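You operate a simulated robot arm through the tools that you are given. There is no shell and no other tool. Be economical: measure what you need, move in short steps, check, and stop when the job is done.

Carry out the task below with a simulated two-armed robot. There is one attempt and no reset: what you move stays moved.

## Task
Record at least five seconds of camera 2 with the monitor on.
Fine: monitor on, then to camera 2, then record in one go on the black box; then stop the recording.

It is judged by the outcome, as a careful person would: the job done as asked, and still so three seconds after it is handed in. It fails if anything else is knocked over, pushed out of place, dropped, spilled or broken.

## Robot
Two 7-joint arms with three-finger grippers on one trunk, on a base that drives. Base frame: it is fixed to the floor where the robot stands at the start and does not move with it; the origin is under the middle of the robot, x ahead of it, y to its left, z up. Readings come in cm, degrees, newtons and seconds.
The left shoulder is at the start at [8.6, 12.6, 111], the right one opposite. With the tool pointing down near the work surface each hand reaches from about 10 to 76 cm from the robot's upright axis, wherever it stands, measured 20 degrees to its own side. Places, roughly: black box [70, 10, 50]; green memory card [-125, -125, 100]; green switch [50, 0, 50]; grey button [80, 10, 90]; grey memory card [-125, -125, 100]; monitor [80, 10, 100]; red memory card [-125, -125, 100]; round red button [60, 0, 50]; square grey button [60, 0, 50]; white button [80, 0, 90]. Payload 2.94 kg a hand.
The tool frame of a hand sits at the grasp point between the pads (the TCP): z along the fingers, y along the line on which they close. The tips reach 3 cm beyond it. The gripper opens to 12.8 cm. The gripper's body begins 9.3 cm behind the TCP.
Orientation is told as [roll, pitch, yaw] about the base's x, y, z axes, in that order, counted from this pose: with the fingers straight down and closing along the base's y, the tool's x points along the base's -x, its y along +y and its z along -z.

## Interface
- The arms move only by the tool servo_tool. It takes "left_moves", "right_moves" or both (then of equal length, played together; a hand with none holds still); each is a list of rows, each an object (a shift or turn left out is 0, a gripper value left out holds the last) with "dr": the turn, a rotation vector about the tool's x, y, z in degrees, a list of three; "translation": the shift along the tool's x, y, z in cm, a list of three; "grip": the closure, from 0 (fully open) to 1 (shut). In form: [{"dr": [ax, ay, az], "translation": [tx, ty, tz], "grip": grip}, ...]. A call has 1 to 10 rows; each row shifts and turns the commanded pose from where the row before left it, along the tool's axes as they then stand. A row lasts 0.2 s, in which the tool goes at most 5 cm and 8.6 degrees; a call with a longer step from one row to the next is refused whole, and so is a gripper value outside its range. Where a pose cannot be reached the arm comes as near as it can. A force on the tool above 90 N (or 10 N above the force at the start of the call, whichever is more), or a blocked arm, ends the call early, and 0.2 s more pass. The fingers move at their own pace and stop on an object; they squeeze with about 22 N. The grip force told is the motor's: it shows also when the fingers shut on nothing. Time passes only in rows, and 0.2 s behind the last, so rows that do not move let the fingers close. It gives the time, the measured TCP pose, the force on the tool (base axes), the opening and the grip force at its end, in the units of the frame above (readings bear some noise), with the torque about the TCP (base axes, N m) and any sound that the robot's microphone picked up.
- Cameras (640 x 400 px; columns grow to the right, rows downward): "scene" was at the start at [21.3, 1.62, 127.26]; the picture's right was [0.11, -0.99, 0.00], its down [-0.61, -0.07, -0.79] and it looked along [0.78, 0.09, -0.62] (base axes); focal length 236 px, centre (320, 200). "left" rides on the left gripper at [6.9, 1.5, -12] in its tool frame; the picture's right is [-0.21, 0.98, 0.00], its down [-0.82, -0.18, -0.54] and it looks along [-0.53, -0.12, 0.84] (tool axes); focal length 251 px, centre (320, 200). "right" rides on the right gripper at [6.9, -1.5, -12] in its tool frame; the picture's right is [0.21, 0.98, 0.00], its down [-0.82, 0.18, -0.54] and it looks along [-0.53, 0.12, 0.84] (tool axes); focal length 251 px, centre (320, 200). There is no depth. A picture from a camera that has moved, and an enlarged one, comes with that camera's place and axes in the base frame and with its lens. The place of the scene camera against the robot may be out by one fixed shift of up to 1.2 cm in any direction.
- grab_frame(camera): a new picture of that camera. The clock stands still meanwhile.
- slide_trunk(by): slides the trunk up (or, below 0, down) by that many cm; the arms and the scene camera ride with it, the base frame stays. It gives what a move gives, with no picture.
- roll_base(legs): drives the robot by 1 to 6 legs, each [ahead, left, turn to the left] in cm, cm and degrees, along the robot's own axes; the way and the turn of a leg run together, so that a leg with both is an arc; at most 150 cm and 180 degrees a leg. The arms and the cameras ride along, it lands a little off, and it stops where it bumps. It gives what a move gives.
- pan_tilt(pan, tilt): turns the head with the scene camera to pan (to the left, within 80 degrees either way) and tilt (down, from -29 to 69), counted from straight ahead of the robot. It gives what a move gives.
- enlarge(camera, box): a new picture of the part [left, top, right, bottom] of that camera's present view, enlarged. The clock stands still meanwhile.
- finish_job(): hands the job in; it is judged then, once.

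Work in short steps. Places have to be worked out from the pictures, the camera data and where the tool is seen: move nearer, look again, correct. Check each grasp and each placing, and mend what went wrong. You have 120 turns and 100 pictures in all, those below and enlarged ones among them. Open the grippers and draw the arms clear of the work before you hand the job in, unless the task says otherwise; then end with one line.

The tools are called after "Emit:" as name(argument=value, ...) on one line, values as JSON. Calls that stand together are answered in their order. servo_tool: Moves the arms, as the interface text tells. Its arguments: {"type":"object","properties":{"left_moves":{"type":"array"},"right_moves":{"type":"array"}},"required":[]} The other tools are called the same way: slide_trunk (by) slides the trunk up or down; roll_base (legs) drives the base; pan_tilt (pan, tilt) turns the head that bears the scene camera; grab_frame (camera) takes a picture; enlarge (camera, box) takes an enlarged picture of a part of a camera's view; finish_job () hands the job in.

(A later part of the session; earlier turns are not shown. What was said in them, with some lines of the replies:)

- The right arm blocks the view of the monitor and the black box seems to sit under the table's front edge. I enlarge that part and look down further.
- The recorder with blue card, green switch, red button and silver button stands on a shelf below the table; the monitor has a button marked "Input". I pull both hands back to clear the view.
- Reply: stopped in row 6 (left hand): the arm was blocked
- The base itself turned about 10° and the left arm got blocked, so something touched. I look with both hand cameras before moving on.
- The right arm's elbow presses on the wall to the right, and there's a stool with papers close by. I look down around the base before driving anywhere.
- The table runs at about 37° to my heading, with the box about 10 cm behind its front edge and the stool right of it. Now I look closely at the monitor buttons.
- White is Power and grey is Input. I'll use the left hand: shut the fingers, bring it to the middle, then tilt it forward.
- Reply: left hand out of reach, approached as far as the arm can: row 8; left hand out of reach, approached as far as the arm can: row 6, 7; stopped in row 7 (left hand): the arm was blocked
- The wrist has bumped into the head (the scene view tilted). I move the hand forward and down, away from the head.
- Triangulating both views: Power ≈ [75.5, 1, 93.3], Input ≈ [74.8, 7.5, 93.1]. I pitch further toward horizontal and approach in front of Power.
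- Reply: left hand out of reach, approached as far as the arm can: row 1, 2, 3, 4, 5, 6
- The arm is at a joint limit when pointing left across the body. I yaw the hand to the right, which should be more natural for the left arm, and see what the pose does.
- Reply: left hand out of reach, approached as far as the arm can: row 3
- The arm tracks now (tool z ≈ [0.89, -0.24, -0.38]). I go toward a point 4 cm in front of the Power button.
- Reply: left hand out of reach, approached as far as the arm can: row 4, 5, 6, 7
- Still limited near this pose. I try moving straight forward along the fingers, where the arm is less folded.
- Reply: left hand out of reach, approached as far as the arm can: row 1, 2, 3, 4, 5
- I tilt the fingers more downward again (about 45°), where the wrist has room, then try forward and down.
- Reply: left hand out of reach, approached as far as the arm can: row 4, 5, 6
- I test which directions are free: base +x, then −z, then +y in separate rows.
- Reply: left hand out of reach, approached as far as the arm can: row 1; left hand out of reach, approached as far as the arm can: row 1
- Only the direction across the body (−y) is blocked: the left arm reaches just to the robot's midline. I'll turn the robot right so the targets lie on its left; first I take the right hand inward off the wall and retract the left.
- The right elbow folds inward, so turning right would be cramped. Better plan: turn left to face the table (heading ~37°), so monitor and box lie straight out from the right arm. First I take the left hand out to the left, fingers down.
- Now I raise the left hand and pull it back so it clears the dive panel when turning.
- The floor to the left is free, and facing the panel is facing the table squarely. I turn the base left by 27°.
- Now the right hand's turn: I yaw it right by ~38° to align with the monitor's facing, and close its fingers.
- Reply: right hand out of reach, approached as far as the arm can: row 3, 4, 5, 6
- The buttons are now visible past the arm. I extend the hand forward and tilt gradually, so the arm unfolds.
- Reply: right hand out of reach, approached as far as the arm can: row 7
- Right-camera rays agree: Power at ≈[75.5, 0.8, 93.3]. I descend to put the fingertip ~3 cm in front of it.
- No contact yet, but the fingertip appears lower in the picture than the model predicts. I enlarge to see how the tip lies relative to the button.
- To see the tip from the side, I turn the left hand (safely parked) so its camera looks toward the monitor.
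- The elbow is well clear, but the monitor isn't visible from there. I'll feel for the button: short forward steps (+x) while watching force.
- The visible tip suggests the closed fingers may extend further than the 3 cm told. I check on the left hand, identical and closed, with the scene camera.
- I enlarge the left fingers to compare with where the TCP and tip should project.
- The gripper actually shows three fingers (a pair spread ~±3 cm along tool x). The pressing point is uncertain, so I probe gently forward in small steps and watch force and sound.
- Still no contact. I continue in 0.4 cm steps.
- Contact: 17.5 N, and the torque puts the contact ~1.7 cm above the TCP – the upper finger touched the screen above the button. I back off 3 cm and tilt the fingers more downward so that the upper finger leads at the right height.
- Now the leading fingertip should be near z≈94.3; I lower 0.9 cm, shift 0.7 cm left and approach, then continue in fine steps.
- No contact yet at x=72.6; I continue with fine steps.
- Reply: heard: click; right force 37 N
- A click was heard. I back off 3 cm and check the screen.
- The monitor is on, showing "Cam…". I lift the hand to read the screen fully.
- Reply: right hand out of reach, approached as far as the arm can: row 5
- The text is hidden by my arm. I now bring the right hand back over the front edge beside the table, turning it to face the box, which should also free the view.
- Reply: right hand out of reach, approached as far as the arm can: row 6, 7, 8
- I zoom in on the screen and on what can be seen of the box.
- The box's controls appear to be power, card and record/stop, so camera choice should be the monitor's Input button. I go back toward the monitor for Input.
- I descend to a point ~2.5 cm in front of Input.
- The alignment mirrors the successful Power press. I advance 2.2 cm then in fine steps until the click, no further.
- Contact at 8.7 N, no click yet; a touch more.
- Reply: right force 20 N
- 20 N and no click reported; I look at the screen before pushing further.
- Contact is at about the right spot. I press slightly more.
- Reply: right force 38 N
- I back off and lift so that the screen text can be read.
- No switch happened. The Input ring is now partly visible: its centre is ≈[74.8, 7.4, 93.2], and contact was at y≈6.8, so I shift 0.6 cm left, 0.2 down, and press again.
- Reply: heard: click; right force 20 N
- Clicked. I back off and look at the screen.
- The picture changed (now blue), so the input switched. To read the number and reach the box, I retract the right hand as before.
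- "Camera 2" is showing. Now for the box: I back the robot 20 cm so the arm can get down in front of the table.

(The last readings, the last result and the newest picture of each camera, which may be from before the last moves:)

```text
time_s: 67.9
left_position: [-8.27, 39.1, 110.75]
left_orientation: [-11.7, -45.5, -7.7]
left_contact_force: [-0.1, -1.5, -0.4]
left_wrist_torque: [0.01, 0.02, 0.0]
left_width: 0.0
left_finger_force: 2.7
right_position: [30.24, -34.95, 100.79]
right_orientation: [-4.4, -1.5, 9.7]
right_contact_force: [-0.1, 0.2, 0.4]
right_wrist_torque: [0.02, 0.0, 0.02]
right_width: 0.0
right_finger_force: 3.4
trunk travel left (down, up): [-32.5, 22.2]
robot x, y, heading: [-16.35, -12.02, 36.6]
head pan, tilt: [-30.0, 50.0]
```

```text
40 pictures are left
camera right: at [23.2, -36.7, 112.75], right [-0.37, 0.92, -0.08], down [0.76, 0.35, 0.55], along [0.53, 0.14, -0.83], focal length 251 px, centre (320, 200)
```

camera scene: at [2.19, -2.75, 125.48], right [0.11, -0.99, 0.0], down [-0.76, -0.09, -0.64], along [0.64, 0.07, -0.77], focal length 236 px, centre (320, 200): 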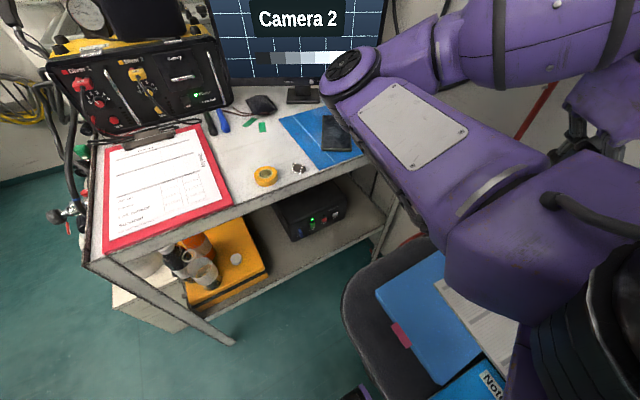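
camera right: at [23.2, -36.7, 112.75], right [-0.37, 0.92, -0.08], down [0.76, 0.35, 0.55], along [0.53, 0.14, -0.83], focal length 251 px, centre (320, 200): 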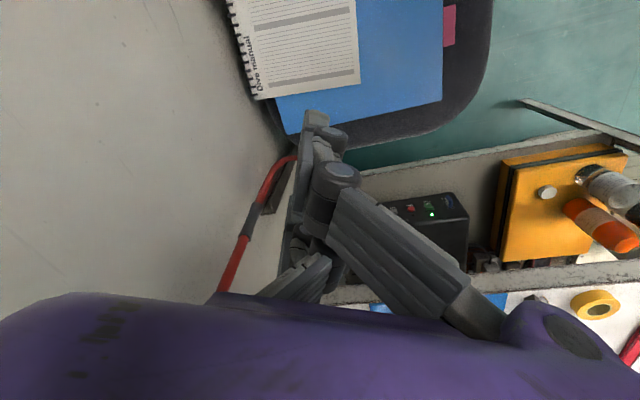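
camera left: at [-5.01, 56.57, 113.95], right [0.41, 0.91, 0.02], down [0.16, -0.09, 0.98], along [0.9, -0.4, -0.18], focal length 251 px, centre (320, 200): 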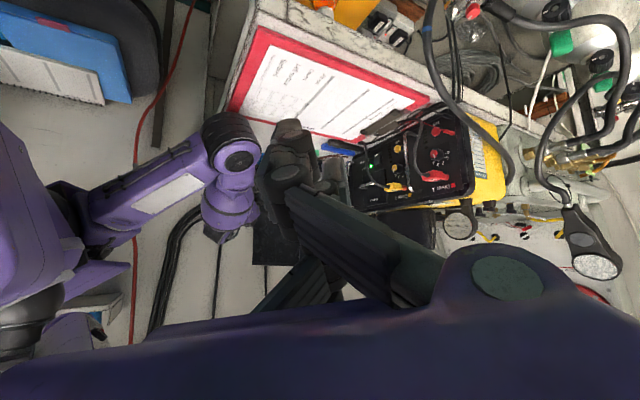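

Now the box front is visible. I enlarge it to read the labels.

Emit:
enlarge(camera="scene", box=[268, 180, 364, 240])

Emit:
enlarge(camera="right", box=[380, 180, 476, 240])

```text
6.67 times, centred on (316, 210) of scene
camera zoom: at [2.19, -2.75, 125.48], right [0.11, -0.99, 0.0], down [-0.76, -0.09, -0.64], along [0.64, 0.07, -0.77], focal length 1576 px, centre (347, 133)
```

zoom: 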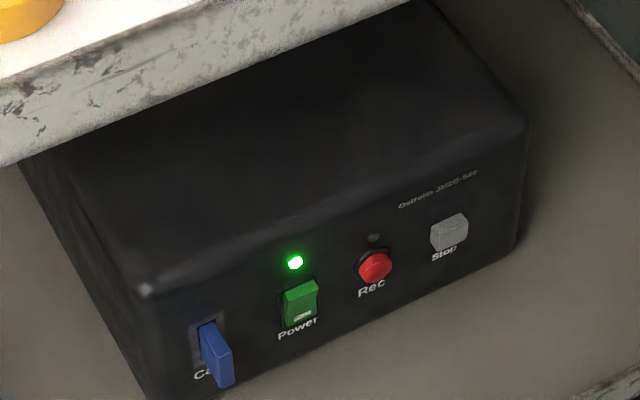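

```text
6.67 times, centred on (428, 210) of right
camera zoom: at [23.2, -36.7, 112.75], right [-0.37, 0.92, -0.08], down [0.76, 0.35, 0.55], along [0.53, 0.14, -0.83], focal length 1676 px, centre (-400, 133)
```

zoom: 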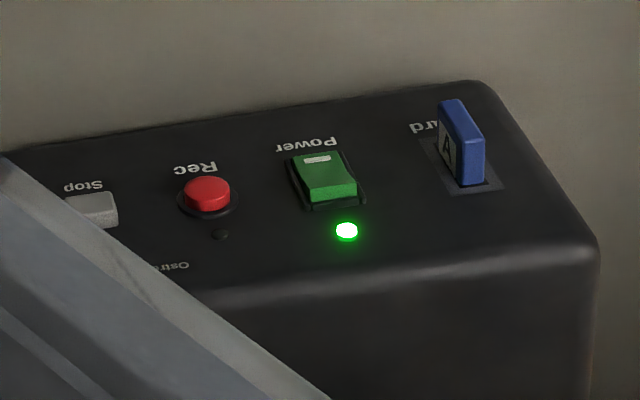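

Box: Card A inserted, Power on, Rec red, Stop grey. Triangulated: Rec ≈ [56.4, 1.4, 47.7], Stop ≈ [59.4, -2.9, 47.5]. I yaw the hand to face the box and move in front of the table edge, still high.

Emit:
servo_tool(right_moves=[{"dr": [0, 0, -8]}, {"dr": [0, 0, -8]}, {"dr": [0, 0, -8]}, {"dr": [0, 0, -3]}, {"translation": [-3.8, 2.2, 0]}, {"translation": [-3.8, 2.2, 0]}, {"translation": [-3.8, 2.2, 0]}, {"translation": [-3.8, 2.2, 0]}, {"translation": [-3.8, 2.2, 0]}, {"translation": [-3.8, 2.2, 0]}])

Emit:
servo_tool(right_moves=[{"dr": [0, -7.5, 0]}, {"dr": [0, -7.5, 0]}, {"dr": [0, -7.5, 0]}, {}])

Emit:
grab_frame(camera="scene")

```text
time_s: 70.1
left_position: [-8.69, 39.2, 110.82]
left_orientation: [-11.6, -45.7, -7.6]
left_contact_force: [-0.4, -0.1, -1.0]
left_wrist_torque: [-0.01, -0.04, 0.01]
left_width: 0.0
left_finger_force: 3.1
right_position: [40.52, -10.73, 99.78]
right_orientation: [-4.8, 0.5, 36.5]
right_contact_force: [0.0, 0.5, 0.4]
right_wrist_torque: [-0.02, -0.01, -0.02]
right_width: 0.0
right_finger_force: 2.6
trunk travel left (down, up): [-32.5, 22.2]
robot x, y, heading: [-16.41, -11.85, 36.5]
head pan, tilt: [-30.0, 50.0]
```

```text
time_s: 71.1
left_position: [-8.69, 39.02, 110.84]
left_orientation: [-11.6, -45.7, -7.8]
left_contact_force: [-0.5, -0.3, 0.5]
left_wrist_torque: [-0.01, -0.02, -0.01]
left_width: 0.0
left_finger_force: 2.6
right_position: [40.52, -10.81, 99.7]
right_orientation: [-5.2, -22.1, 38.4]
right_contact_force: [-0.2, -0.5, 0.1]
right_wrist_torque: [0.02, 0.02, 0.01]
right_width: 0.0
right_finger_force: 3.0
trunk travel left (down, up): [-32.5, 22.2]
robot x, y, heading: [-16.15, -11.82, 36.2]
head pan, tilt: [-30.0, 50.0]
```

```text
37 pictures are left
camera scene: at [1.77, -2.79, 125.54], right [0.11, -0.99, 0.0], down [-0.76, -0.09, -0.64], along [0.64, 0.07, -0.77], focal length 236 px, centre (320, 200)
```

scene: 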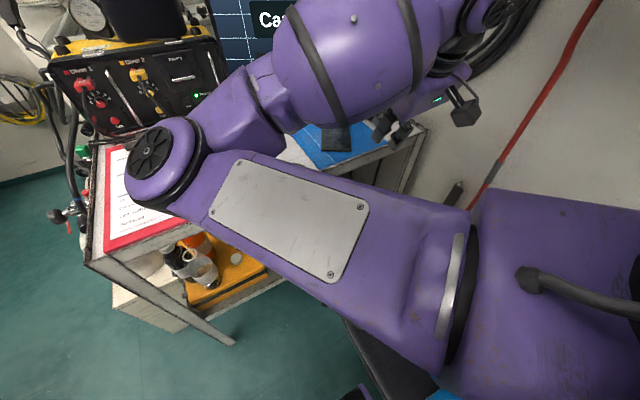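

The elbow sits high over the table corner. I pitch 8° more and descend in front of the edge, watching the elbow.

Emit:
servo_tool(right_moves=[{"dr": [0, -8, 0]}, {"translation": [2, 0.31, 3.45]}, {"translation": [2, 0.31, 3.45]}, {"translation": [2, 0.31, 3.45]}, {"translation": [2, 0.31, 3.45]}, {}])

Emit:
grab_frame(camera="scene")

Emit:
grab_frame(camera="right")

```text
time_s: 72.5
left_position: [-8.6, 39.03, 111.03]
left_orientation: [-11.4, -45.6, -7.7]
left_contact_force: [0.2, 0.1, -0.3]
left_wrist_torque: [-0.02, -0.01, 0.01]
left_width: 0.03
left_finger_force: 2.7
right_position: [42.57, -9.99, 84.18]
right_orientation: [-5.6, -30.1, 39.3]
right_contact_force: [-0.2, 0.1, 0.3]
right_wrist_torque: [-0.02, 0.02, -0.03]
right_width: 0.0
right_finger_force: 2.9
right hand out of reach, approached as far as the arm can: row 1, 2, 3
trunk travel left (down, up): [-32.5, 22.2]
robot x, y, heading: [-15.72, -12.23, 36.3]
head pan, tilt: [-30.0, 50.0]
```

```text
36 pictures are left
camera scene: at [1.78, -2.75, 125.61], right [0.12, -0.99, 0.0], down [-0.76, -0.09, -0.65], along [0.64, 0.08, -0.76], focal length 236 px, centre (320, 200)
```

scene: 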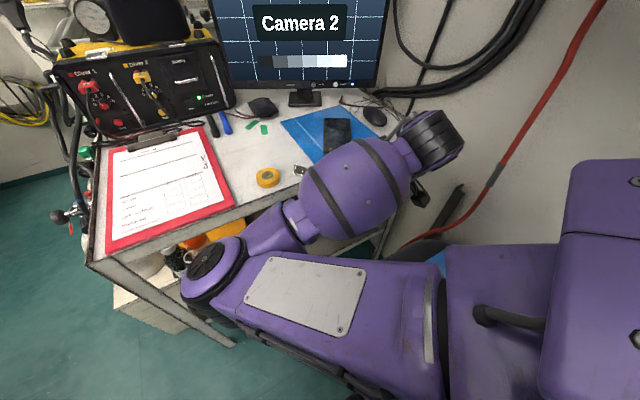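

```text
35 pictures are left
camera right: at [33.44, -17.75, 91.26], right [-0.72, 0.67, -0.19], down [0.2, 0.47, 0.86], along [0.66, 0.58, -0.47], focal length 251 px, centre (320, 200)
```

right: 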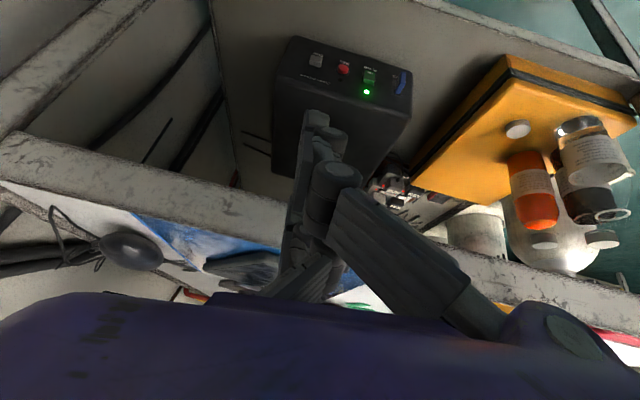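

Good clear view; the elbow now is in front of the table. I keep descending, drawing back a little from the edge.

Emit:
servo_tool(right_moves=[{"translation": [2.5, 0.31, 3.2]}, {"translation": [2.5, 0.31, 3.2]}, {"translation": [2.5, 0.31, 3.2]}, {"translation": [2.0, 0.31, 3.45]}, {"translation": [2.0, 0.31, 3.45]}, {}])

Emit:
grab_frame(camera="scene")

Emit:
grab_frame(camera="right")

```text
time_s: 73.9
left_position: [-8.96, 39.01, 110.96]
left_orientation: [-11.5, -45.8, -7.7]
left_contact_force: [0.1, 0.3, -0.2]
left_wrist_torque: [0.02, -0.01, 0.01]
left_width: 0.01
left_finger_force: 3.0
right_position: [41.29, -11.04, 64.22]
right_orientation: [-5.6, -29.9, 39.3]
right_contact_force: [-0.5, 0.7, 0.0]
right_wrist_torque: [-0.02, 0.0, 0.0]
right_width: 0.0
right_finger_force: 2.4
trunk travel left (down, up): [-32.5, 22.2]
robot x, y, heading: [-15.95, -11.92, 36.2]
head pan, tilt: [-30.0, 50.0]
```

```text
34 pictures are left
camera scene: at [1.64, -2.8, 125.56], right [0.11, -0.99, 0.0], down [-0.76, -0.09, -0.64], along [0.64, 0.07, -0.77], focal length 236 px, centre (320, 200)
```

scene: 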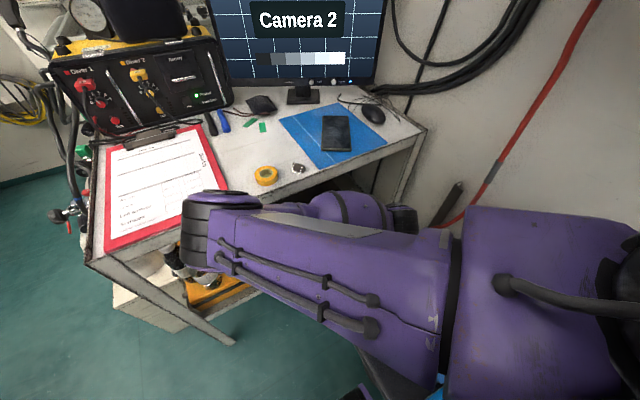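

```text
33 pictures are left
camera right: at [32.11, -18.88, 71.22], right [-0.72, 0.66, -0.19], down [0.2, 0.47, 0.86], along [0.66, 0.58, -0.47], focal length 251 px, centre (320, 200)
```

right: 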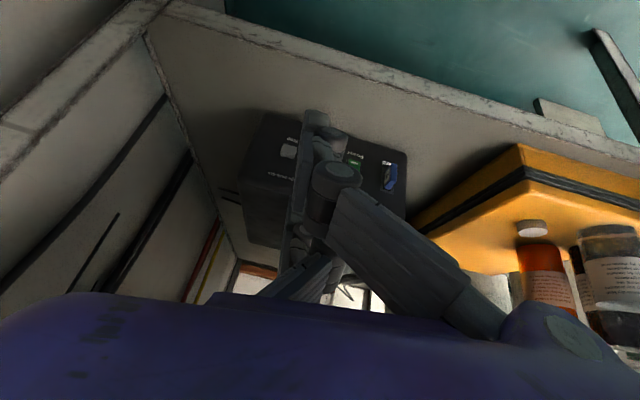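

The elbow is close to the table edge, so I back the base 8 cm more to have the arm straighter, with the hand still above the stool.

Emit:
roll_base(legs=[[-8, 0, 0]])

Emit:
grab_frame(camera="scene")

```text
time_s: 75.0
left_position: [-15.19, 34.3, 110.92]
left_orientation: [-11.6, -45.7, -7.8]
left_contact_force: [-0.1, -0.6, -0.3]
left_wrist_torque: [0.02, -0.02, 0.0]
left_width: 0.0
left_finger_force: 2.9
right_position: [35.0, -15.69, 64.1]
right_orientation: [-5.7, -30.1, 39.3]
right_contact_force: [0.5, 0.3, 0.5]
right_wrist_torque: [0.02, -0.02, 0.01]
right_width: 0.0
right_finger_force: 2.8
trunk travel left (down, up): [-32.5, 22.2]
robot x, y, heading: [-22.5, -16.7, 36.4]
head pan, tilt: [-30.0, 50.0]
```

```text
32 pictures are left
camera scene: at [-4.64, -7.52, 125.56], right [0.11, -0.99, 0.0], down [-0.76, -0.09, -0.64], along [0.64, 0.07, -0.77], focal length 236 px, centre (320, 200)
```

scene: 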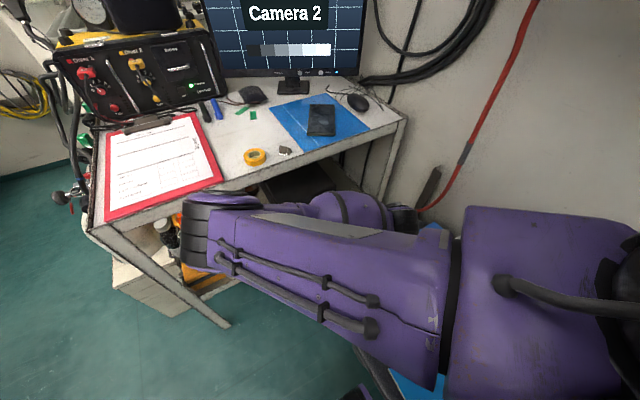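

Much more room now. Forward 9 cm, then down 12 cm.

Emit:
servo_tool(right_moves=[{"translation": [-2.6, 0.35, 1.5]}, {"translation": [-2.6, 0.35, 1.5]}, {"translation": [-2.6, 0.35, 1.5]}, {"translation": [2, 0.34, 3.45]}, {"translation": [2, 0.34, 3.45]}, {"translation": [2, 0.34, 3.45]}, {}])

Emit:
grab_frame(camera="scene")

Emit:
grab_frame(camera="right")

```text
time_s: 76.6
left_position: [-15.17, 34.47, 110.9]
left_orientation: [-11.5, -45.7, -7.6]
left_contact_force: [-1.1, -0.7, -0.1]
left_wrist_torque: [0.01, 0.01, 0.02]
left_width: 0.0
left_finger_force: 2.9
right_position: [41.57, -9.27, 53.17]
right_orientation: [-5.6, -30.0, 39.2]
right_contact_force: [-0.6, -0.1, -0.2]
right_wrist_torque: [0.02, 0.01, 0.02]
right_width: 0.0
right_finger_force: 2.6
right hand out of reach, approached as far as the arm can: row 6
trunk travel left (down, up): [-32.5, 22.2]
robot x, y, heading: [-22.45, -16.6, 36.2]
head pan, tilt: [-30.0, 50.0]
```

```text
31 pictures are left
camera scene: at [-4.67, -7.45, 125.56], right [0.11, -0.99, 0.0], down [-0.76, -0.09, -0.64], along [0.64, 0.07, -0.77], focal length 236 px, centre (320, 200)
```

scene: 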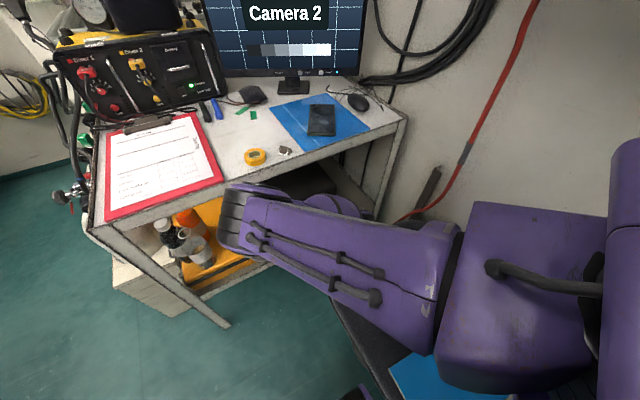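

```text
30 pictures are left
camera right: at [32.39, -17.23, 60.1], right [-0.72, 0.66, -0.19], down [0.2, 0.47, 0.86], along [0.66, 0.58, -0.47], focal length 251 px, centre (320, 200)
```

right: 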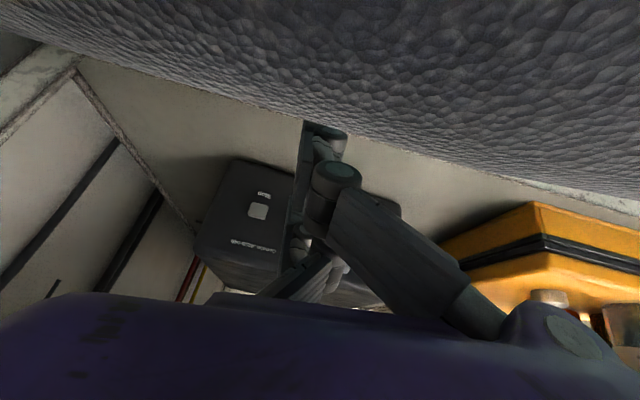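

The stool cushion is close below the camera, so I must not go lower here. I go forward 8 cm first at this height.

Emit:
servo_tool(right_moves=[{"translation": [-2.3, 0.02, 1.34]}, {"translation": [-2.3, 0.02, 1.34]}, {"translation": [-2.3, 0.02, 1.34]}, {}])

Emit:
grab_frame(camera="right")

Emit:
grab_frame(camera="scene")

```text
time_s: 77.6
left_position: [-14.99, 34.4, 110.92]
left_orientation: [-11.5, -45.7, -7.7]
left_contact_force: [-0.1, -0.6, 0.4]
left_wrist_torque: [-0.02, 0.03, -0.01]
left_width: 0.0
left_finger_force: 2.9
right_position: [48.0, -4.72, 52.99]
right_orientation: [-5.5, -30.0, 39.2]
right_contact_force: [0.4, -0.3, 0.1]
right_wrist_torque: [0.0, 0.0, 0.01]
right_width: 0.0
right_finger_force: 3.3
trunk travel left (down, up): [-32.5, 22.2]
robot x, y, heading: [-21.94, -16.92, 36.3]
head pan, tilt: [-30.0, 50.0]
```

```text
29 pictures are left
camera right: at [38.82, -12.56, 60.13], right [-0.72, 0.66, -0.19], down [0.2, 0.47, 0.86], along [0.66, 0.58, -0.47], focal length 251 px, centre (320, 200)
```

right: 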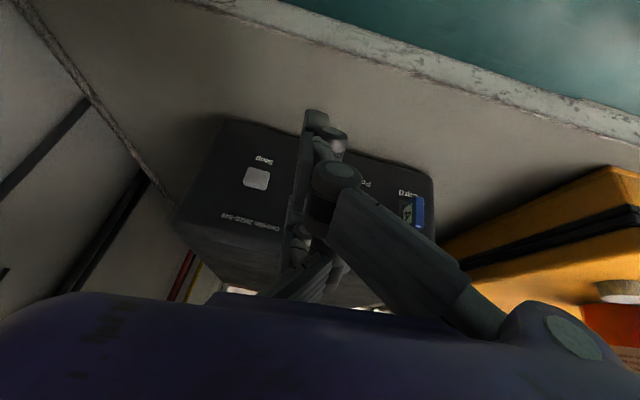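

```text
28 pictures are left
camera scene: at [-4.6, -7.48, 125.55], right [0.11, -0.99, 0.0], down [-0.76, -0.09, -0.64], along [0.64, 0.07, -0.77], focal length 236 px, centre (320, 200)
```

scene: 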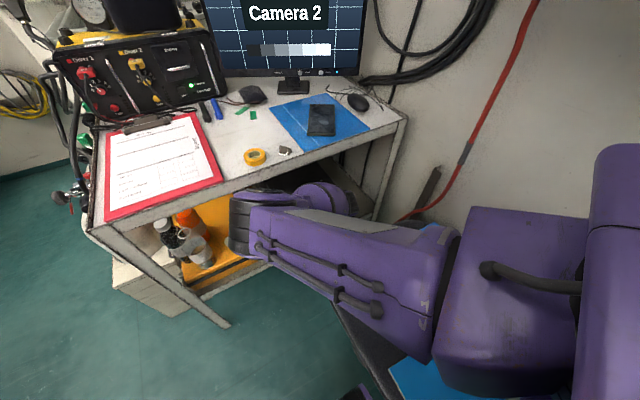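

Refined: Stop ≈ [59.2, -3.4, 47.9], Rec ≈ [56.2, 0.9, 48], shelf at z≈41. I lower the hand 5 cm.

Emit:
servo_tool(right_moves=[{"translation": [1.3, 0.22, 2.24]}, {"translation": [1.3, 0.22, 2.24]}, {}])

```text
time_s: 78.4
left_position: [-15.01, 34.35, 110.88]
left_orientation: [-11.5, -45.8, -7.7]
left_contact_force: [-0.6, 0.3, 0.4]
left_wrist_torque: [0.0, 0.02, -0.01]
left_width: 0.04
left_finger_force: 3.0
right_position: [47.96, -4.76, 47.79]
right_orientation: [-5.6, -30.0, 39.3]
right_contact_force: [-0.1, -0.7, 0.6]
right_wrist_torque: [-0.02, 0.0, -0.02]
right_width: 0.02
right_finger_force: 2.7
trunk travel left (down, up): [-32.5, 22.2]
robot x, y, heading: [-22.82, -16.63, 36.4]
head pan, tilt: [-30.0, 50.0]
```

I advance 4 cm and check the alignment with Rec.

Emit:
servo_tool(right_moves=[{"translation": [-1.73, 0.01, 1.0]}, {"translation": [-1.73, 0.01, 1.0]}, {}])

Emit:
enlarge(camera="right", box=[180, 100, 436, 260])

Emit:
grab_frame(camera="scene")

```text
time_s: 79.2
left_position: [-15.03, 34.35, 110.9]
left_orientation: [-11.6, -45.8, -7.7]
left_contact_force: [-0.1, 0.1, -0.9]
left_wrist_torque: [0.01, -0.04, -0.01]
left_width: 0.0
left_finger_force: 3.1
right_position: [51.12, -2.29, 47.9]
right_orientation: [-5.6, -29.9, 39.3]
right_contact_force: [-0.1, 1.0, -0.6]
right_wrist_torque: [0.0, 0.02, -0.04]
right_width: 0.02
right_finger_force: 3.5
trunk travel left (down, up): [-32.5, 22.2]
robot x, y, heading: [-22.65, -17.05, 36.2]
head pan, tilt: [-30.0, 50.0]
```

```text
2.50 times, centred on (308, 180) of right
camera zoom: at [41.98, -10.17, 54.92], right [-0.72, 0.66, -0.19], down [0.2, 0.47, 0.86], along [0.66, 0.58, -0.47], focal length 629 px, centre (350, 250)
```

zoom: 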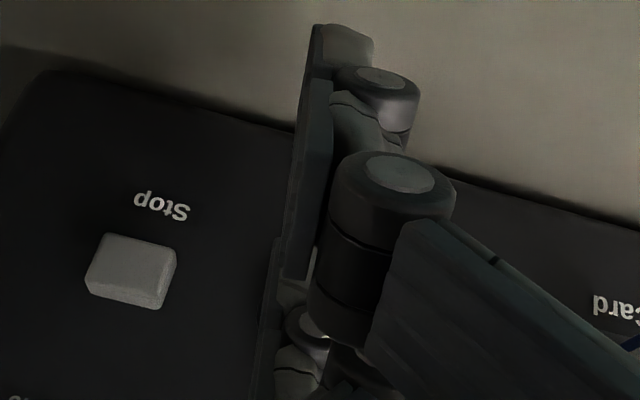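

```text
26 pictures are left
camera scene: at [-4.48, -7.12, 125.8], right [0.15, -0.99, 0.0], down [-0.74, -0.11, -0.67], along [0.66, 0.1, -0.74], focal length 236 px, centre (320, 200)
```

scene: 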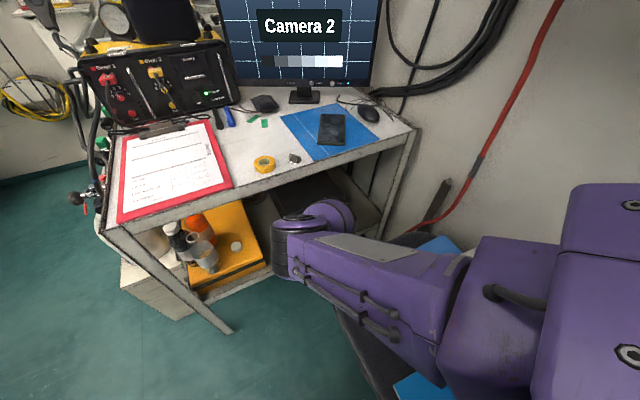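

Alignment looks right (button expected just behind the leading finger). I advance toward Rec, then fine steps until the click.

Emit:
servo_tool(right_moves=[{"translation": [-1.1, 0.15, 0.65]}, {}])

Emit:
servo_tool(right_moves=[{"translation": [-0.3, 0, 0.175]}])

Emit:
servo_tool(right_moves=[{"translation": [-0.26, 0, 0.15]}])

```text
time_s: 79.8
left_position: [-15.12, 34.31, 110.94]
left_orientation: [-11.4, -45.7, -7.7]
left_contact_force: [0.8, 1.0, 0.8]
left_wrist_torque: [-0.02, -0.03, 0.01]
left_width: 0.0
left_finger_force: 3.1
right_position: [52.06, -1.57, 47.72]
right_orientation: [-5.7, -29.9, 39.3]
right_contact_force: [0.0, 0.5, 0.2]
right_wrist_torque: [-0.01, 0.03, 0.01]
right_width: 0.01
right_finger_force: 2.8
trunk travel left (down, up): [-32.5, 22.2]
robot x, y, heading: [-22.45, -16.9, 36.2]
head pan, tilt: [-30.0, 50.0]
```

```text
time_s: 80.2
left_position: [-15.03, 34.21, 110.91]
left_orientation: [-11.5, -45.7, -7.7]
left_contact_force: [-0.4, -0.5, 0.3]
left_wrist_torque: [0.01, 0.01, 0.0]
left_width: 0.0
left_finger_force: 2.7
right_position: [52.3, -1.3, 47.82]
right_orientation: [-5.5, -29.9, 39.3]
right_contact_force: [-0.5, 0.5, 0.0]
right_wrist_torque: [0.01, -0.01, -0.03]
right_width: 0.0
right_finger_force: 2.9
trunk travel left (down, up): [-32.5, 22.2]
robot x, y, heading: [-22.15, -16.7, 36.5]
head pan, tilt: [-30.0, 50.0]
```

```text
time_s: 80.6
left_position: [-15.1, 34.4, 110.94]
left_orientation: [-11.5, -45.7, -7.7]
left_contact_force: [-0.6, -0.7, 0.3]
left_wrist_torque: [0.03, 0.04, -0.01]
left_width: 0.0
left_finger_force: 3.1
right_position: [52.61, -1.16, 47.77]
right_orientation: [-5.5, -29.9, 39.2]
right_contact_force: [-2.5, -2.2, 0.1]
right_wrist_torque: [0.06, -0.05, -0.07]
right_width: 0.03
right_finger_force: 3.1
trunk travel left (down, up): [-32.5, 22.2]
robot x, y, heading: [-22.62, -16.81, 36.3]
head pan, tilt: [-30.0, 50.0]
heard: click
```

Click heard. I back off 3 cm and look for the Rec light.

Emit:
servo_tool(right_moves=[{"translation": [1.3, 0, -0.75]}, {"translation": [1.3, 0, -0.75]}])

Emit:
enlarge(camera="right", box=[180, 100, 436, 260])

Emit:
enlarge(camera="scene", box=[210, 0, 390, 110])

```text
time_s: 81.2
left_position: [-15.08, 34.49, 110.92]
left_orientation: [-11.5, -45.7, -7.7]
left_contact_force: [0.1, 0.7, 0.4]
left_wrist_torque: [-0.01, 0.02, 0.0]
left_width: 0.0
left_finger_force: 2.8
right_position: [50.27, -2.82, 47.88]
right_orientation: [-5.6, -30.1, 39.3]
right_contact_force: [-0.4, -0.3, -0.4]
right_wrist_torque: [-0.03, 0.0, 0.02]
right_width: 0.0
right_finger_force: 2.6
trunk travel left (down, up): [-32.5, 22.2]
robot x, y, heading: [-22.1, -16.78, 36.4]
head pan, tilt: [-30.0, 50.0]
```

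```text
2.50 times, centred on (308, 180) of right
camera zoom: at [41.04, -10.67, 54.9], right [-0.72, 0.66, -0.19], down [0.2, 0.47, 0.86], along [0.66, 0.58, -0.47], focal length 629 px, centre (350, 250)
```

zoom: 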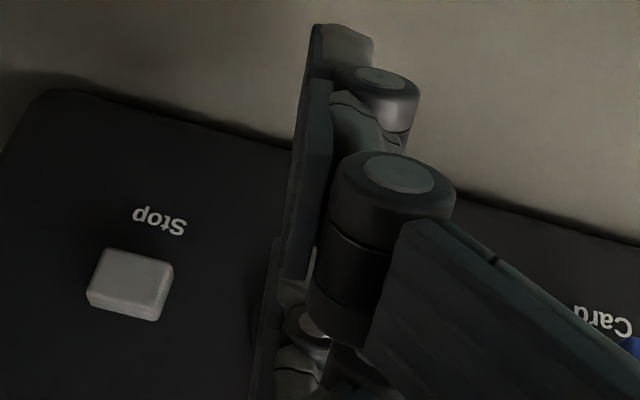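

```text
3.56 times, centred on (300, 55) of scene
camera zoom: at [-4.46, -6.95, 125.87], right [0.18, -0.98, 0.0], down [-0.73, -0.13, -0.67], along [0.66, 0.12, -0.74], focal length 840 px, centre (391, 716)
```

zoom: 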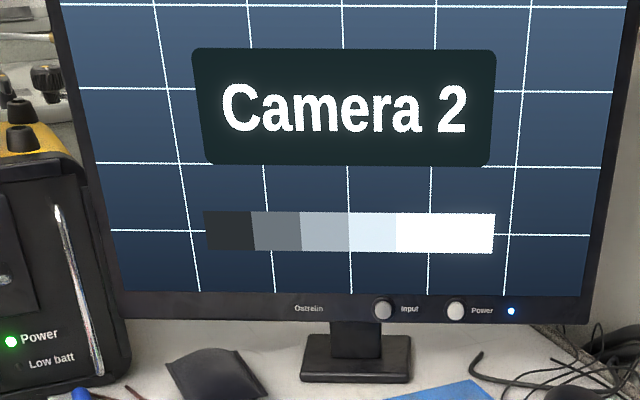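

The finger hides the Rec light; I shift the hand 4.5 cm left (backed off) so Rec appears in the clear.

Emit:
servo_tool(right_moves=[{"translation": [0.4, 2.25, -0.25]}, {"translation": [0.4, 2.25, -0.25]}])

Emit:
enlarge(camera="right", box=[120, 100, 376, 260])

```text
time_s: 81.8
left_position: [-14.96, 34.43, 110.9]
left_orientation: [-11.5, -45.6, -7.7]
left_contact_force: [0.4, 0.4, -0.4]
left_wrist_torque: [0.0, 0.01, 0.02]
left_width: 0.0
left_finger_force: 2.9
right_position: [46.77, 0.11, 47.47]
right_orientation: [-5.6, -30.0, 39.3]
right_contact_force: [1.3, -0.4, 0.9]
right_wrist_torque: [0.01, 0.0, 0.02]
right_width: 0.01
right_finger_force: 3.7
trunk travel left (down, up): [-32.5, 22.2]
robot x, y, heading: [-22.64, -17.16, 36.5]
head pan, tilt: [-30.0, 50.0]
```

```text
2.50 times, centred on (248, 180) of right
camera zoom: at [37.63, -7.66, 54.51], right [-0.72, 0.66, -0.19], down [0.2, 0.47, 0.86], along [0.66, 0.58, -0.47], focal length 629 px, centre (500, 250)
```

zoom: 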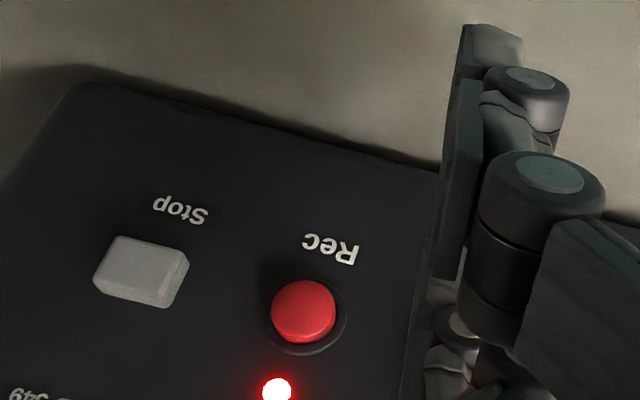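

The Rec light is on: recording since ~80.6 s. I move in front of Stop and let time pass.

Emit:
servo_tool(right_moves=[{"translation": [-0.15, -2.41, 0.21]}, {"translation": [-0.15, -2.41, 0.21]}, {"translation": [-0.15, -2.41, 0.21]}, {"translation": [-0.15, -2.41, 0.21]}, {}, {}, {}, {}, {}, {}])

Emit:
servo_tool(right_moves=[{}, {}, {}, {}, {}, {}, {}, {}, {}, {}])

Emit:
servo_tool(right_moves=[{}, {}, {}, {}, {}, {}, {}, {}, {}, {}])

Emit:
enlarge(camera="right", box=[180, 100, 436, 260])

```text
time_s: 84.0
left_position: [-14.99, 34.41, 110.83]
left_orientation: [-11.5, -45.7, -7.7]
left_contact_force: [0.4, -0.1, -0.4]
left_wrist_torque: [0.03, 0.03, 0.0]
left_width: 0.0
left_finger_force: 3.1
right_position: [53.25, -6.94, 47.69]
right_orientation: [-5.6, -30.0, 39.2]
right_contact_force: [-0.1, 0.8, 0.0]
right_wrist_torque: [0.01, 0.01, -0.01]
right_width: 0.01
right_finger_force: 3.1
trunk travel left (down, up): [-32.5, 22.2]
robot x, y, heading: [-22.33, -17.01, 36.3]
head pan, tilt: [-30.0, 50.0]
```

```text
time_s: 86.2
left_position: [-14.93, 34.45, 110.87]
left_orientation: [-11.5, -45.7, -7.6]
left_contact_force: [0.4, -0.1, 0.3]
left_wrist_torque: [0.0, 0.04, -0.03]
left_width: 0.0
left_finger_force: 2.6
right_position: [53.26, -7.01, 47.9]
right_orientation: [-5.6, -30.0, 39.3]
right_contact_force: [-0.4, -0.1, 0.2]
right_wrist_torque: [-0.03, 0.0, -0.04]
right_width: 0.02
right_finger_force: 3.0
trunk travel left (down, up): [-32.5, 22.2]
robot x, y, heading: [-22.32, -16.46, 36.5]
head pan, tilt: [-30.0, 50.0]
```

```text
time_s: 88.4
left_position: [-14.92, 34.28, 110.86]
left_orientation: [-11.5, -45.8, -7.7]
left_contact_force: [0.0, 0.2, 0.8]
left_wrist_torque: [0.02, 0.0, 0.0]
left_width: 0.02
left_finger_force: 2.9
right_position: [53.43, -6.89, 47.88]
right_orientation: [-5.5, -30.0, 39.2]
right_contact_force: [-0.3, -0.5, 0.2]
right_wrist_torque: [0.03, 0.01, -0.01]
right_width: 0.0
right_finger_force: 3.2
trunk travel left (down, up): [-32.5, 22.2]
robot x, y, heading: [-22.4, -17.0, 36.6]
head pan, tilt: [-30.0, 50.0]
```

```text
2.50 times, centred on (308, 180) of right
camera zoom: at [44.14, -14.85, 54.89], right [-0.72, 0.66, -0.19], down [0.2, 0.47, 0.86], along [0.66, 0.58, -0.47], focal length 629 px, centre (350, 250)
```

zoom: 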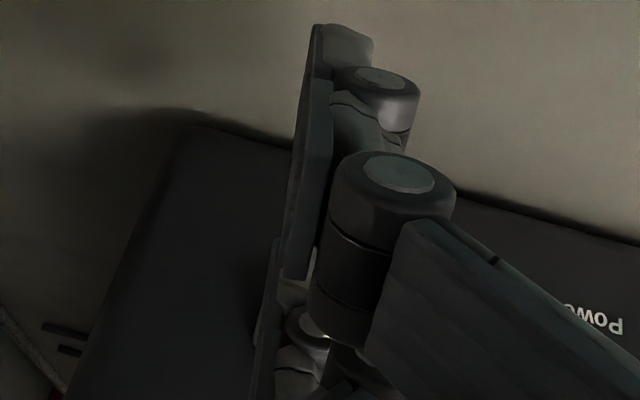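

Nearly 8 seconds recorded. Now I press Stop with the same approach.

Emit:
servo_tool(right_moves=[{"translation": [-0.95, 0, 0.55]}, {"translation": [-0.86, 0, 0.5]}, {}])

Emit:
servo_tool(right_moves=[{"translation": [-0.3, 0, 0.175]}])

Emit:
servo_tool(right_moves=[{"translation": [-0.26, 0, 0.15]}])

```text
time_s: 89.2
left_position: [-15.01, 34.44, 110.82]
left_orientation: [-11.5, -45.8, -7.7]
left_contact_force: [0.0, -1.0, 0.3]
left_wrist_torque: [-0.02, 0.01, -0.01]
left_width: 0.0
left_finger_force: 3.0
right_position: [54.92, -5.61, 47.93]
right_orientation: [-5.6, -30.0, 39.3]
right_contact_force: [0.1, -0.1, 0.6]
right_wrist_torque: [0.04, 0.01, 0.0]
right_width: 0.02
right_finger_force: 2.8
trunk travel left (down, up): [-32.5, 22.2]
robot x, y, heading: [-22.28, -16.84, 36.4]
head pan, tilt: [-30.0, 50.0]
```

```text
time_s: 89.6
left_position: [-14.92, 34.44, 110.96]
left_orientation: [-11.5, -45.7, -7.7]
left_contact_force: [0.0, -0.4, 0.2]
left_wrist_torque: [-0.02, -0.04, 0.0]
left_width: 0.0
left_finger_force: 3.4
right_position: [55.26, -5.59, 47.94]
right_orientation: [-5.6, -30.1, 39.3]
right_contact_force: [0.4, -0.2, 0.0]
right_wrist_torque: [0.02, 0.0, -0.02]
right_width: 0.03
right_finger_force: 3.3
trunk travel left (down, up): [-32.5, 22.2]
robot x, y, heading: [-22.59, -16.82, 36.6]
head pan, tilt: [-30.0, 50.0]
```

```text
time_s: 90.0
left_position: [-14.79, 34.4, 110.82]
left_orientation: [-11.5, -45.7, -7.6]
left_contact_force: [0.5, 0.0, 1.6]
left_wrist_torque: [-0.01, -0.02, 0.01]
left_width: 0.01
left_finger_force: 3.4
right_position: [55.53, -5.37, 47.85]
right_orientation: [-5.5, -30.0, 39.3]
right_contact_force: [-1.4, -2.5, 0.2]
right_wrist_torque: [0.06, -0.01, -0.06]
right_width: 0.0
right_finger_force: 3.5
trunk travel left (down, up): [-32.5, 22.2]
robot x, y, heading: [-22.43, -16.97, 36.4]
head pan, tilt: [-30.0, 50.0]
heard: click
```

Click. I back off and shift left to check that the red light is off.

Emit:
servo_tool(right_moves=[{"translation": [1.5, 0, -0.87]}, {"translation": [1.7, 0, -1.0]}, {"translation": [0.3, 3, -0.2]}, {"translation": [0.3, 3, -0.2]}, {"translation": [0.3, 3.5, -0.2]}])

Emit:
enlarge(camera="right", box=[120, 100, 376, 260])

Emit:
grab_frame(camera="scene")

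```text
time_s: 91.2
left_position: [-15.12, 34.44, 110.87]
left_orientation: [-11.4, -45.7, -7.8]
left_contact_force: [-0.1, 0.1, 0.0]
left_wrist_torque: [0.02, -0.03, -0.01]
left_width: 0.0
left_finger_force: 2.7
right_position: [46.01, -0.67, 47.2]
right_orientation: [-5.7, -30.0, 39.4]
right_contact_force: [0.1, -0.3, -0.6]
right_wrist_torque: [0.01, 0.01, 0.05]
right_width: 0.02
right_finger_force: 3.2
trunk travel left (down, up): [-32.5, 22.2]
robot x, y, heading: [-22.61, -16.88, 36.3]
head pan, tilt: [-30.0, 50.0]
```

```text
2.50 times, centred on (248, 180) of right
camera zoom: at [36.86, -8.44, 54.28], right [-0.72, 0.66, -0.19], down [0.2, 0.47, 0.86], along [0.66, 0.58, -0.47], focal length 629 px, centre (500, 250)
```

zoom: 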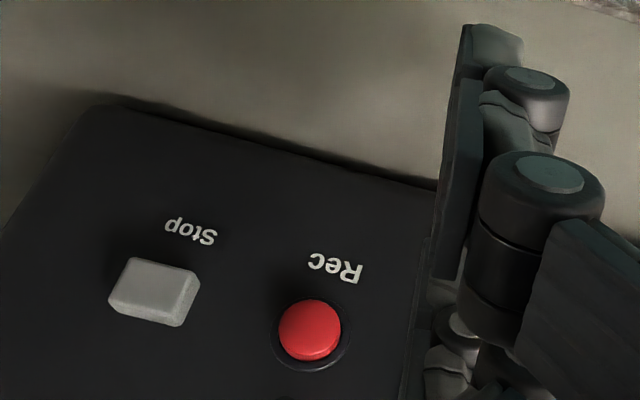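

```text
20 pictures are left
camera scene: at [-4.43, -6.58, 126.09], right [0.21, -0.98, 0.0], down [-0.7, -0.15, -0.69], along [0.68, 0.15, -0.72], focal length 236 px, centre (320, 200)
```

scene: 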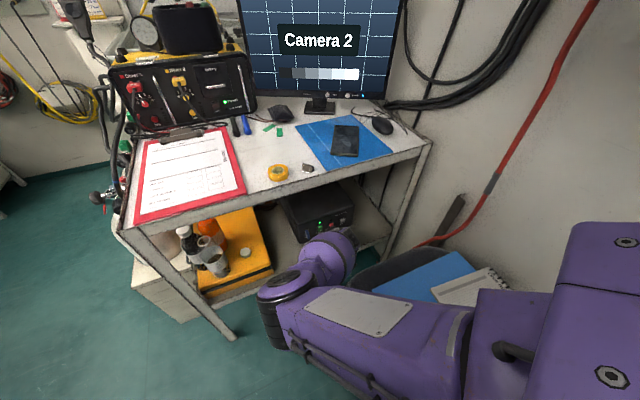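

I check the light in the scene view.

Emit:
enlarge(camera="scene", box=[285, 190, 365, 240])

```text
8.00 times, centred on (325, 215) of scene
camera zoom: at [-4.43, -6.58, 126.09], right [0.21, -0.98, 0.0], down [-0.7, -0.15, -0.69], along [0.68, 0.15, -0.72], focal length 1891 px, centre (280, 80)
```

zoom: 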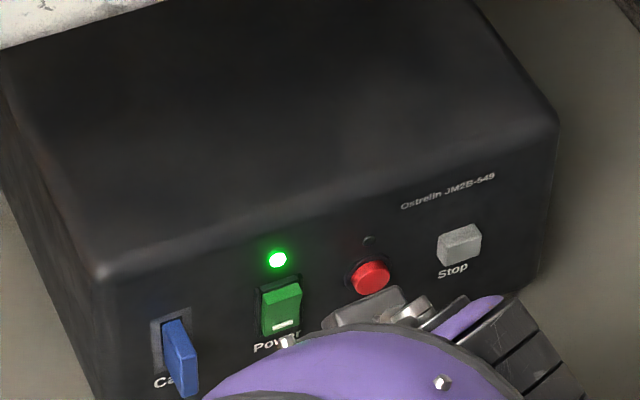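

The Rec light is off, Power and Camera 2 stay on. I withdraw along the reverse path: up, back over the stool edge, then higher.

Emit:
servo_tool(right_moves=[{"translation": [-1.5, -2.2, -2.6]}, {"translation": [-1.5, -2.2, -2.6]}, {"translation": [2.0, 0, -1.4]}, {"translation": [1.5, -0.1, -2.5]}, {"translation": [1.2, -0.1, -3]}, {"translation": [1.0, -0.1, -3.4]}, {"translation": [0.5, -0.1, -3.4]}, {}])

Emit:
grab_frame(camera="scene")

Emit:
grab_frame(camera="right")

```text
time_s: 93.0
left_position: [-14.91, 34.32, 110.83]
left_orientation: [-11.5, -45.6, -7.7]
left_contact_force: [-0.1, -0.1, -0.2]
left_wrist_torque: [0.0, 0.01, 0.01]
left_width: 0.0
left_finger_force: 2.7
right_position: [38.24, -10.65, 62.23]
right_orientation: [-5.4, -29.9, 39.3]
right_contact_force: [-0.3, 0.2, 0.4]
right_wrist_torque: [0.0, 0.01, 0.0]
right_width: 0.0
right_finger_force: 3.1
trunk travel left (down, up): [-32.5, 22.2]
robot x, y, heading: [-21.79, -16.8, 36.3]
head pan, tilt: [-30.0, 50.0]
```

```text
18 pictures are left
camera scene: at [-4.48, -7.38, 125.65], right [0.12, -0.99, 0.0], down [-0.75, -0.09, -0.65], along [0.65, 0.08, -0.76], focal length 236 px, centre (320, 200)
```

scene: 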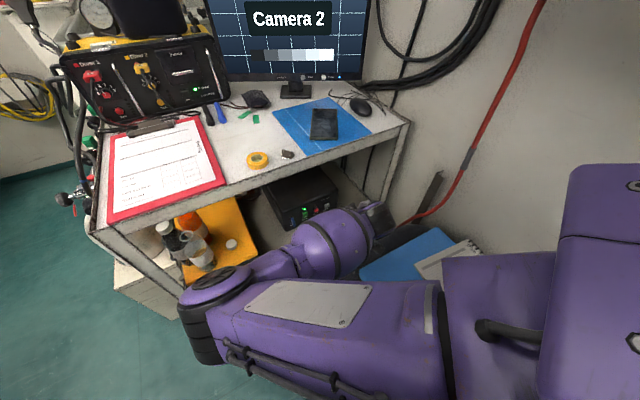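

```text
17 pictures are left
camera right: at [29.1, -18.62, 69.31], right [-0.72, 0.66, -0.19], down [0.2, 0.47, 0.86], along [0.66, 0.58, -0.47], focal length 251 px, centre (320, 200)
```

right: 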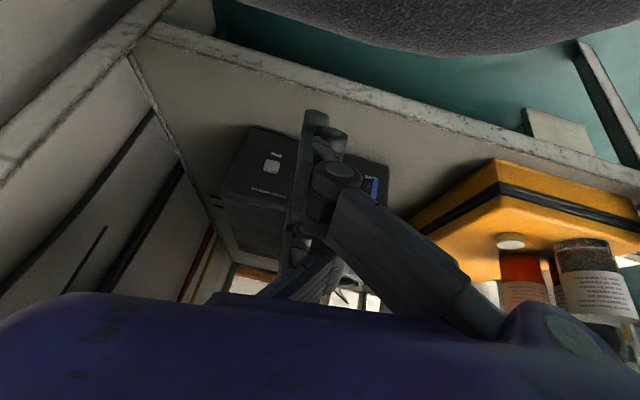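

Clear of the stool. I rise 20 cm more.

Emit:
servo_tool(right_moves=[{"translation": [-1.3, -0.3, -3.7]}, {"translation": [-1.3, -0.3, -3.7]}, {"translation": [-1.3, -0.3, -3.7]}, {"translation": [-1.3, -0.3, -3.7]}, {"translation": [-1.3, -0.3, -3.7]}, {"translation": [-1.3, -0.3, -3.7]}, {}])

Emit:
roll_base(legs=[[-8, 0, 0]])

Emit:
servo_tool(right_moves=[{"grip": 0}, {}, {}, {}, {}], left_moves=[{"grip": 0}, {}, {}, {}, {}])

Emit:
grab_frame(camera="scene")

```text
time_s: 94.6
left_position: [-15.28, 34.65, 110.8]
left_orientation: [-11.7, -46.0, -7.6]
left_contact_force: [-1.0, 0.4, -0.9]
left_wrist_torque: [-0.06, -0.15, 0.0]
left_width: 0.02
left_finger_force: 3.1
right_position: [34.23, -13.0, 85.47]
right_orientation: [-5.7, -29.7, 39.6]
right_contact_force: [-1.4, -0.1, 0.3]
right_wrist_torque: [-0.05, -0.1, -0.08]
right_width: 0.0
right_finger_force: 3.0
trunk travel left (down, up): [-32.5, 22.2]
robot x, y, heading: [-22.45, -16.88, 36.4]
head pan, tilt: [-30.0, 50.0]
```

```text
time_s: 95.6
left_position: [-21.52, 29.69, 110.8]
left_orientation: [-11.5, -45.7, -7.7]
left_contact_force: [0.2, 0.4, 0.3]
left_wrist_torque: [-0.01, -0.02, 0.06]
left_width: 0.0
left_finger_force: 3.2
right_position: [28.29, -17.88, 85.48]
right_orientation: [-5.5, -30.0, 39.3]
right_contact_force: [-0.1, 0.3, 0.1]
right_wrist_torque: [0.02, 0.0, -0.01]
right_width: 0.0
right_finger_force: 2.9
trunk travel left (down, up): [-32.5, 22.2]
robot x, y, heading: [-29.3, -21.18, 36.3]
head pan, tilt: [-30.0, 50.0]
```

```text
time_s: 96.8
left_position: [-21.29, 29.75, 110.99]
left_orientation: [-11.6, -45.7, -7.6]
left_contact_force: [-0.1, 0.5, -0.2]
left_wrist_torque: [0.0, -0.02, 0.02]
left_width: 12.79
left_finger_force: 0.1
right_position: [28.32, -17.92, 85.31]
right_orientation: [-5.5, -29.8, 39.3]
right_contact_force: [-0.2, -0.3, 0.4]
right_wrist_torque: [-0.03, 0.0, 0.0]
right_width: 12.83
right_finger_force: 0.1
trunk travel left (down, up): [-32.5, 22.2]
robot x, y, heading: [-28.77, -21.42, 36.3]
head pan, tilt: [-30.0, 50.0]
```

```text
16 pictures are left
camera scene: at [-10.94, -12.17, 125.55], right [0.11, -0.99, 0.0], down [-0.76, -0.09, -0.64], along [0.64, 0.07, -0.77], focal length 236 px, centre (320, 200)
```

scene: 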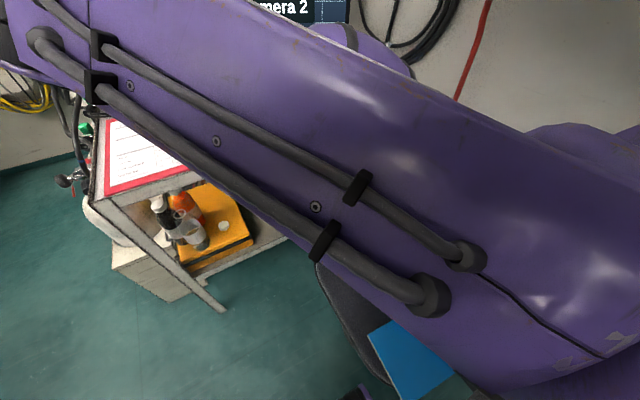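

Grippers are open and the arms are clear. Everything stands in place, the monitor shows Camera 2 and the recording is stopped, so I hand in.

Emit:
finish_job()

```text
The job is handed in.
```

I switched the monitor on, set it to Camera 2, recorded about nine seconds on the black box (Rec light seen on) and stopped the recording (Rec light off). Nothing was seen knocked over or moved. Early on, before any button was pressed, my right arm pressed against the wall and my left wrist bumped my own camera head.
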